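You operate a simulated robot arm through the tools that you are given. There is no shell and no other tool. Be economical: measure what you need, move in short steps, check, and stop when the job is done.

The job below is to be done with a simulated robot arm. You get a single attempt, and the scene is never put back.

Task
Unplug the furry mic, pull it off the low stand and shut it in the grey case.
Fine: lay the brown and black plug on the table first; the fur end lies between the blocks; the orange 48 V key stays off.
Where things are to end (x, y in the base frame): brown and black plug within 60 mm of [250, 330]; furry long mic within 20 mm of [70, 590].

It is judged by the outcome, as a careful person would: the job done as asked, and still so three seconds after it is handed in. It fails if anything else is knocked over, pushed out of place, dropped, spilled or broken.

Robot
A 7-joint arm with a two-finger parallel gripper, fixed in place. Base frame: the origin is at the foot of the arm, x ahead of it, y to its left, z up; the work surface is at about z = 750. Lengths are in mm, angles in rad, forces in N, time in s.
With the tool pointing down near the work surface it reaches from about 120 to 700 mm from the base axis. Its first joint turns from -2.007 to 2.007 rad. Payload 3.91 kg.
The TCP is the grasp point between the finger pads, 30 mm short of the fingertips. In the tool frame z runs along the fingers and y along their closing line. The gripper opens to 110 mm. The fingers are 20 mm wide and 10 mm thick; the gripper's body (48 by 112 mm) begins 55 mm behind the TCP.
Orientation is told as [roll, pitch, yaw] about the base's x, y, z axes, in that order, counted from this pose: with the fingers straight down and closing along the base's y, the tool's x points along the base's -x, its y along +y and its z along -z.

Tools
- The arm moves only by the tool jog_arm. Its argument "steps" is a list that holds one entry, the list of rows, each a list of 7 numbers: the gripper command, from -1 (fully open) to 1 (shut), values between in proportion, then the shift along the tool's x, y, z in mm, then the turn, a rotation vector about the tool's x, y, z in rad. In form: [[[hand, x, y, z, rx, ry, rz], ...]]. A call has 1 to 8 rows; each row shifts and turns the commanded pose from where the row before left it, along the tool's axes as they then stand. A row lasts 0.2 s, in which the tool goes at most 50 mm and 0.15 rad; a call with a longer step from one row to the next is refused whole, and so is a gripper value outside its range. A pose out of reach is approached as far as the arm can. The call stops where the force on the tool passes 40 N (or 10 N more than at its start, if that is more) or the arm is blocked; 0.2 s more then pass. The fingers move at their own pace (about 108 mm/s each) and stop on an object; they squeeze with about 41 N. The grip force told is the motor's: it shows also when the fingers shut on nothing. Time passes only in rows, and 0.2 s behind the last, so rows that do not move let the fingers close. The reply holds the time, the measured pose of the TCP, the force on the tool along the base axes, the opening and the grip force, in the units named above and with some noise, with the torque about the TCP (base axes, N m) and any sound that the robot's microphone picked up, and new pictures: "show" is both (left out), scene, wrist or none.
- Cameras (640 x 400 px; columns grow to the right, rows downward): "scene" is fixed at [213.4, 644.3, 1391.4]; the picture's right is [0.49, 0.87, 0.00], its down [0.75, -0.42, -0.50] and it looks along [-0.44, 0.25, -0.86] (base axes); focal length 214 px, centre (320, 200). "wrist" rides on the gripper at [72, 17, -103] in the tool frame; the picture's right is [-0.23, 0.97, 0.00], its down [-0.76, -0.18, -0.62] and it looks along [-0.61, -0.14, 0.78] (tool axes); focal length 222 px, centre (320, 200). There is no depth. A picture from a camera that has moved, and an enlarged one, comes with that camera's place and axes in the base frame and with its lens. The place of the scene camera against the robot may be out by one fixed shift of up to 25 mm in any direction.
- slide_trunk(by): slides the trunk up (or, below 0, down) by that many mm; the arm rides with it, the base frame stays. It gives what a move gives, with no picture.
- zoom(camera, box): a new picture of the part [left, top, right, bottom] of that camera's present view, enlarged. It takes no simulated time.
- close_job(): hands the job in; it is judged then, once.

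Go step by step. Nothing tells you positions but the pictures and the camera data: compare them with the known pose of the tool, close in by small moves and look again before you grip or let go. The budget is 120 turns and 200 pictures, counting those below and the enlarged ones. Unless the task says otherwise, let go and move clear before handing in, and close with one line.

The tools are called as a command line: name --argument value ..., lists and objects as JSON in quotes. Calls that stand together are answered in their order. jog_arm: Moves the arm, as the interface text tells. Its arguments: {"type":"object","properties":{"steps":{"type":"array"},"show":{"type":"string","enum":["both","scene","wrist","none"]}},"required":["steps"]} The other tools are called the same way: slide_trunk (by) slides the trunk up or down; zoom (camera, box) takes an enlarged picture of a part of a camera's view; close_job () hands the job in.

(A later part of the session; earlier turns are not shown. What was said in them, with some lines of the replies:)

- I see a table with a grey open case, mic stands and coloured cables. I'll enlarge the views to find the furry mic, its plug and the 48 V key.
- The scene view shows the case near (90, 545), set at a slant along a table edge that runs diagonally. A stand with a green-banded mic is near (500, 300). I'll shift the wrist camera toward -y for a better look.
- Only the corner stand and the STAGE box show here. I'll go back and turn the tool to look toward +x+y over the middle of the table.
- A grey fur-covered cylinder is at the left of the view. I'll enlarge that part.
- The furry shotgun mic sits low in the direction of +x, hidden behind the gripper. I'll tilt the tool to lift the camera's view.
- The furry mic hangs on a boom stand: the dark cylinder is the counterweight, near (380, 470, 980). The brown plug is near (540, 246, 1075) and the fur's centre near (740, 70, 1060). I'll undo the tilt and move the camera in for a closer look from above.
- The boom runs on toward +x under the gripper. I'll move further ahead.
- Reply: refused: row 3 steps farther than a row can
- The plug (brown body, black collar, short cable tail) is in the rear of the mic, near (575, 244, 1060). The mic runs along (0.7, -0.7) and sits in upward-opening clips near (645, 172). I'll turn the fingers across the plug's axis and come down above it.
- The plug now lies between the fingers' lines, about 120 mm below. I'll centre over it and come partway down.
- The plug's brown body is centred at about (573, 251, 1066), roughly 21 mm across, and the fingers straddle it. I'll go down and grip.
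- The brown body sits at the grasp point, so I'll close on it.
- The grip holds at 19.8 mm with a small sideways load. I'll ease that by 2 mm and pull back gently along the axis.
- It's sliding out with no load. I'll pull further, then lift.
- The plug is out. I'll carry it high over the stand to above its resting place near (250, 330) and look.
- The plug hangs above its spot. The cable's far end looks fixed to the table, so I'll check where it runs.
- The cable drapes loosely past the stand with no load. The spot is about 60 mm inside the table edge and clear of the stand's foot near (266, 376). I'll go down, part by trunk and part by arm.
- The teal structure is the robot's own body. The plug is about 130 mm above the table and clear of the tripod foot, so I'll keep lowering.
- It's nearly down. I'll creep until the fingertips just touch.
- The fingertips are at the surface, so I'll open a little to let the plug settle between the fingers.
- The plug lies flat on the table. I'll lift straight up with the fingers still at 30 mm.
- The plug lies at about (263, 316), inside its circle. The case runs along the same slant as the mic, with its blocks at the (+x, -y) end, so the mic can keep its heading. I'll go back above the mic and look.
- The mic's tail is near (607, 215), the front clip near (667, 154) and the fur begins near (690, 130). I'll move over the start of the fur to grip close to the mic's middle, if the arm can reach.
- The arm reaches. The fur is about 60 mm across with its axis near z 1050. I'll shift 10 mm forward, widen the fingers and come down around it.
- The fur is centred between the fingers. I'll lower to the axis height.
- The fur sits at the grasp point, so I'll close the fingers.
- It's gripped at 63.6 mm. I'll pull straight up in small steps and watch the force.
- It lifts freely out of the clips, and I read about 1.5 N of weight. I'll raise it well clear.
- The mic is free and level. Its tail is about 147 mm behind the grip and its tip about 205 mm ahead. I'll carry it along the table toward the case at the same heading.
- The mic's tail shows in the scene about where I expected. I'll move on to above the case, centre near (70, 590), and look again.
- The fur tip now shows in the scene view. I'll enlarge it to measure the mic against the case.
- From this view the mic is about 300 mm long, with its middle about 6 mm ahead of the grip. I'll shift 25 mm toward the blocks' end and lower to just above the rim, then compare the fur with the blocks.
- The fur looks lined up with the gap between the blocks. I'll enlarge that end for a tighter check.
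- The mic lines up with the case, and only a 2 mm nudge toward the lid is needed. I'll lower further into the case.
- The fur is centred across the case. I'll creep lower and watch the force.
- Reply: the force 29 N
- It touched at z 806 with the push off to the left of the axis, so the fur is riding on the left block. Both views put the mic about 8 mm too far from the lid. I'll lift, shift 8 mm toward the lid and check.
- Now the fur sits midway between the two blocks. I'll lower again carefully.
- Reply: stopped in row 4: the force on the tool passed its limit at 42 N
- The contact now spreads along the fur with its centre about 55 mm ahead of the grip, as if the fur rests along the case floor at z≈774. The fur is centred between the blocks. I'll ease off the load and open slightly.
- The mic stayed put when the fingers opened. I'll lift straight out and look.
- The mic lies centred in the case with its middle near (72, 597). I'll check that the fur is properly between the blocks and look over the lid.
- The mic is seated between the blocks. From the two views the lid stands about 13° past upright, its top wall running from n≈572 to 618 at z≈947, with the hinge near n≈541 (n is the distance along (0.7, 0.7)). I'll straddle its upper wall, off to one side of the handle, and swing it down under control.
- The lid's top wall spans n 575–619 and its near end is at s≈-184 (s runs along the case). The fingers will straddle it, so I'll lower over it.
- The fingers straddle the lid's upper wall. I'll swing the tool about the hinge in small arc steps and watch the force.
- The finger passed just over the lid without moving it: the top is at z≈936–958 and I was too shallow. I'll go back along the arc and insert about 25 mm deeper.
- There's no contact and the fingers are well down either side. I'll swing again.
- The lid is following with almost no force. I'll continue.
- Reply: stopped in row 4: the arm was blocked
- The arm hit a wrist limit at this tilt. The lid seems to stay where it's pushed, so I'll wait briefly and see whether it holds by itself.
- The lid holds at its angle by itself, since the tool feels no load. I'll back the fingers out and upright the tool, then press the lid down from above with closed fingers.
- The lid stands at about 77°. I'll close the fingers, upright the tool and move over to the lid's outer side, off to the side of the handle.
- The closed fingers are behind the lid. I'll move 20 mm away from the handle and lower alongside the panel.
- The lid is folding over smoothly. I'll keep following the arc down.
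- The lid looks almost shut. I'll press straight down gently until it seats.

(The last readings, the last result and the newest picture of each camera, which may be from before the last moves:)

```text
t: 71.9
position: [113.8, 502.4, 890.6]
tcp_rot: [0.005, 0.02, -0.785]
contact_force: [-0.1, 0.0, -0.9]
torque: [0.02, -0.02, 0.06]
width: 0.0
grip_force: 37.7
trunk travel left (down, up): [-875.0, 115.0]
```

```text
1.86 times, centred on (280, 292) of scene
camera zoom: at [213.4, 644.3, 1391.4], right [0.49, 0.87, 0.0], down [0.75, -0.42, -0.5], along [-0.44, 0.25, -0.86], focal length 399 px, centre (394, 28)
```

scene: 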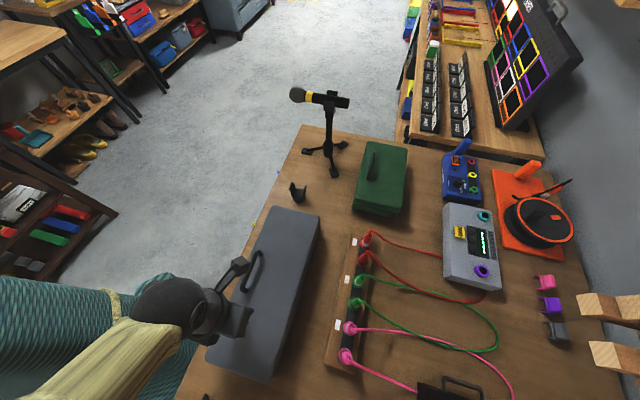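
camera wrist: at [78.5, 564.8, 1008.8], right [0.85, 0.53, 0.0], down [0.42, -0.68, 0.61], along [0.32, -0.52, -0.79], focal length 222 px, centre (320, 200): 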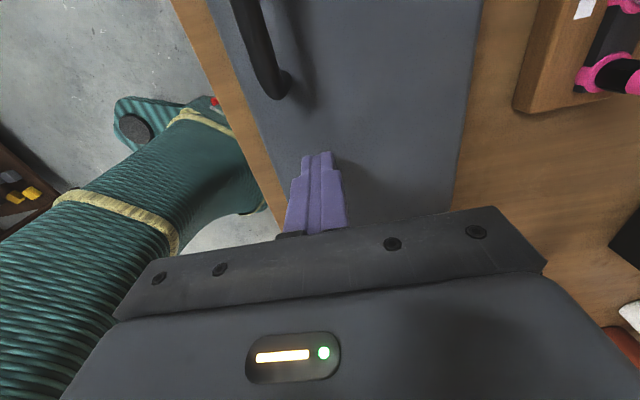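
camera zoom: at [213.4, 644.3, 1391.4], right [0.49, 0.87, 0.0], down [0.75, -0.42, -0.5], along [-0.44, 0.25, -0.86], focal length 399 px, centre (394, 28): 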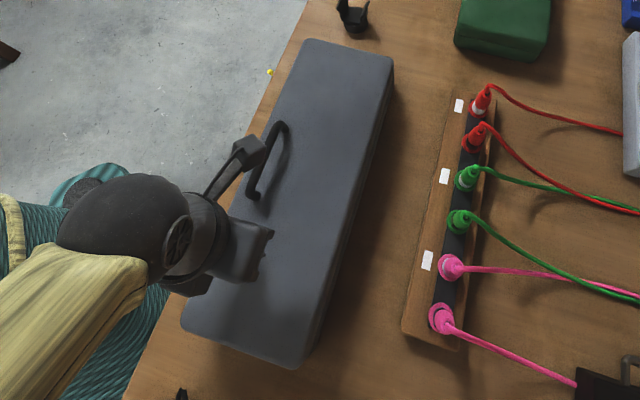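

jog_arm --steps '[[[1, 0, 0, 4, 0, 0, 0], [1, 0, 0, 4, 0, 0, 0], [1, 0, 0, 4, 0, 0, 0], [1, 0, 0, 4, 0, 0, 0], [1, 0, 0, 0, 0, 0, 0]]]' --show "wrist"

```text
t: 73.1
position: [112.8, 503.5, 877.9]
tcp_rot: [0.01, 0.022, -0.785]
contact_force: [4.2, -0.4, 37.8]
torque: [-0.25, -0.36, 0.18]
width: 0.0
grip_force: 38.1
trunk travel left (down, up): [-875.0, 115.0]
camera wrist: at [77.2, 563.8, 984.6], right [0.85, 0.53, 0.01], down [0.42, -0.68, 0.6], along [0.32, -0.51, -0.8], focal length 222 px, centre (320, 200)
```

wrist: 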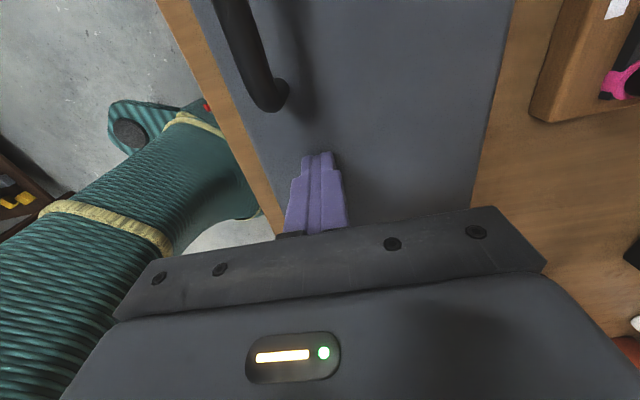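

There's firm contact at z≈848, so the lid is seated. I'll lift off and check for a gap from the robot's side.

jog_arm --steps '[[[1, 0, 0, -10, 0, 0, 0], [1, 0, 0, -30, 0, 0, 0], [1, 0, 0, -45, 0, 0, 0], [1, 0, 0, -45, 0, 0, 0], [1, 0, -45, 0, 0, 0, 0], [1, 0, -45, 0, 0, 0, 0], [1, 0, -40, 0, 0, 0, 0]]]' --show "both"

zoom --camera "scene" --box '[190, 185, 370, 400]'

```text
t: 74.7
position: [24.4, 407.0, 1008.5]
tcp_rot: [0.005, 0.019, -0.785]
contact_force: [0.3, -0.7, -0.4]
torque: [0.02, -0.03, 0.0]
width: 0.0
grip_force: 37.3
trunk travel left (down, up): [-875.0, 115.0]
camera wrist: at [-12.3, 468.7, 1112.5], right [0.85, 0.53, 0.0], down [0.42, -0.68, 0.61], along [0.32, -0.52, -0.79], focal length 222 px, centre (320, 200)
```

scene: 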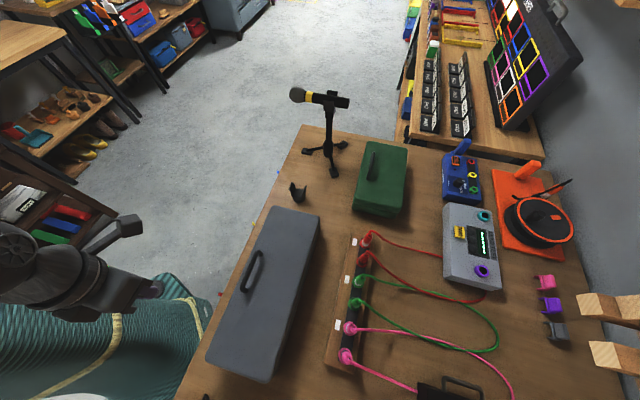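
wrist: 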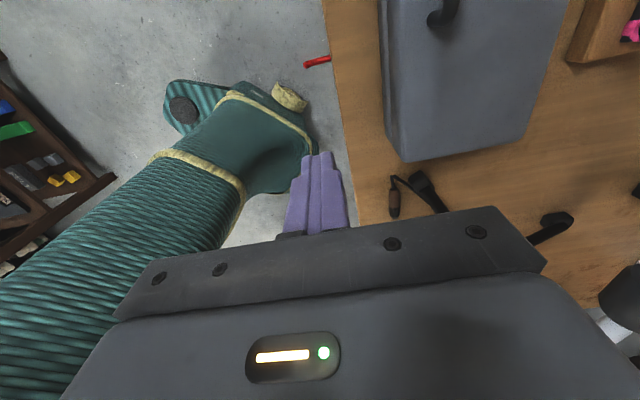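

```text
1.86 times, centred on (280, 292) of scene
camera zoom: at [213.4, 644.3, 1391.4], right [0.49, 0.87, 0.0], down [0.75, -0.42, -0.5], along [-0.44, 0.25, -0.86], focal length 399 px, centre (394, 28)
```

zoom: 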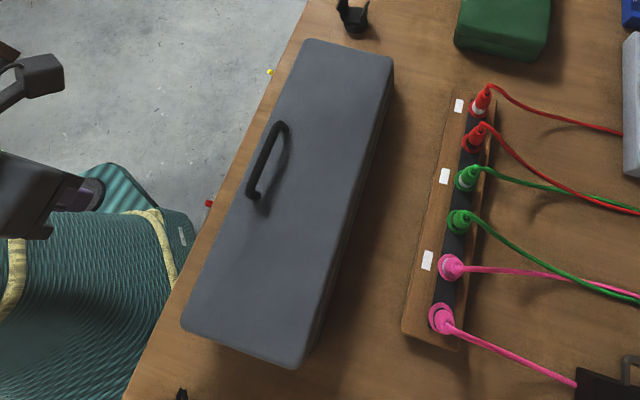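

zoom --camera "wrist" --box '[350, 0, 600, 220]'

```text
1.82 times, centred on (475, 110) of wrist
camera zoom: at [-12.3, 468.7, 1112.5], right [0.85, 0.53, 0.0], down [0.42, -0.68, 0.61], along [0.32, -0.52, -0.79], focal length 404 px, centre (38, 364)
```

zoom: 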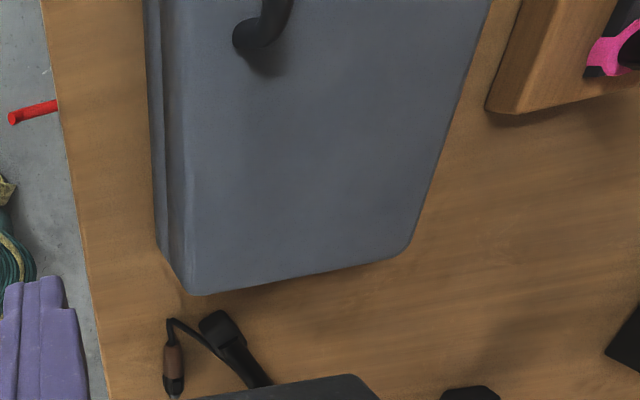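

The seam looks closed. I'll turn the camera to face the front of the case for a final check of the seam, the stand and the plug.

jog_arm --steps '[[[1, 0, 0, 0, 0, 0, -0.14], [1, 0, 0, 0, 0, 0, -0.14], [1, 0, 0, 0, 0, 0, -0.14], [1, 0, 0, 0, 0, 0, -0.14], [1, 0, 0, 0, 0, 0, -0.14], [1, 0, 0, 0, 0, 0, -0.14], [1, 0, 0, 0, 0, 0, -0.14], [1, 0, 0, 0, 0, 0, -0.14]]]' --show "wrist"

```text
t: 76.5
position: [24.3, 408.8, 1005.8]
tcp_rot: [0.019, 0.003, 0.338]
contact_force: [-0.7, 0.0, 0.1]
torque: [-0.07, 0.01, 0.01]
width: 0.1
grip_force: 37.3
trunk travel left (down, up): [-875.0, 115.0]
camera wrist: at [-47.3, 400.1, 1110.4], right [-0.11, 0.99, 0.02], down [0.78, 0.07, 0.62], along [0.61, 0.08, -0.79], focal length 222 px, centre (320, 200)
```

wrist: 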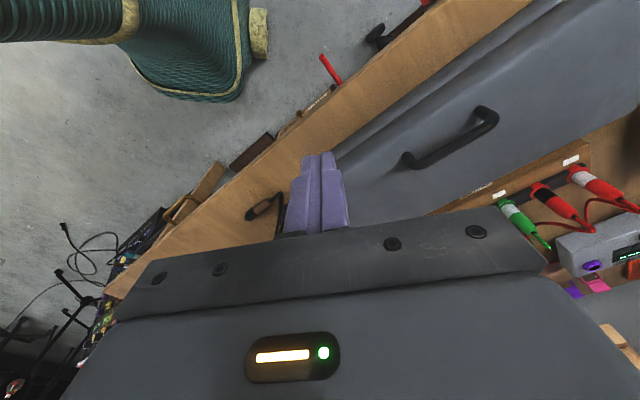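

zoom --camera "wrist" --box '[230, 0, 640, 240]'

```text
1.56 times, centred on (435, 120) of wrist
camera zoom: at [-47.3, 400.1, 1110.4], right [-0.11, 0.99, 0.02], down [0.78, 0.07, 0.62], along [0.61, 0.08, -0.79], focal length 347 px, centre (140, 325)
```

zoom: 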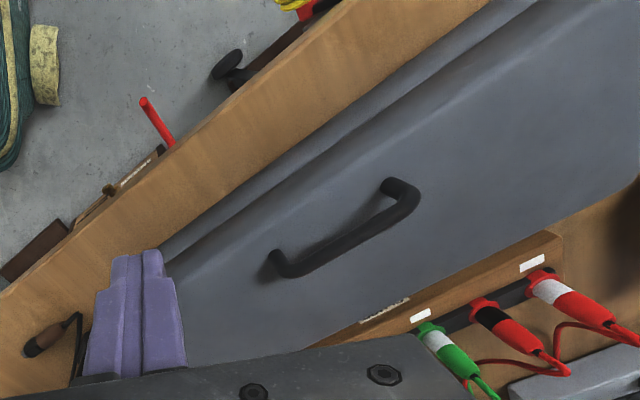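

The case is shut with an even seam, the plug lies on the table by its mark, and the arm is clear. I'm handing the job in.

close_job

```text
The job is handed in.
```

The furry mic is unplugged and shut in the grey case with its fur end between the blocks. The plug lies on the table near (263, 316), and I never touched the 48 V key.
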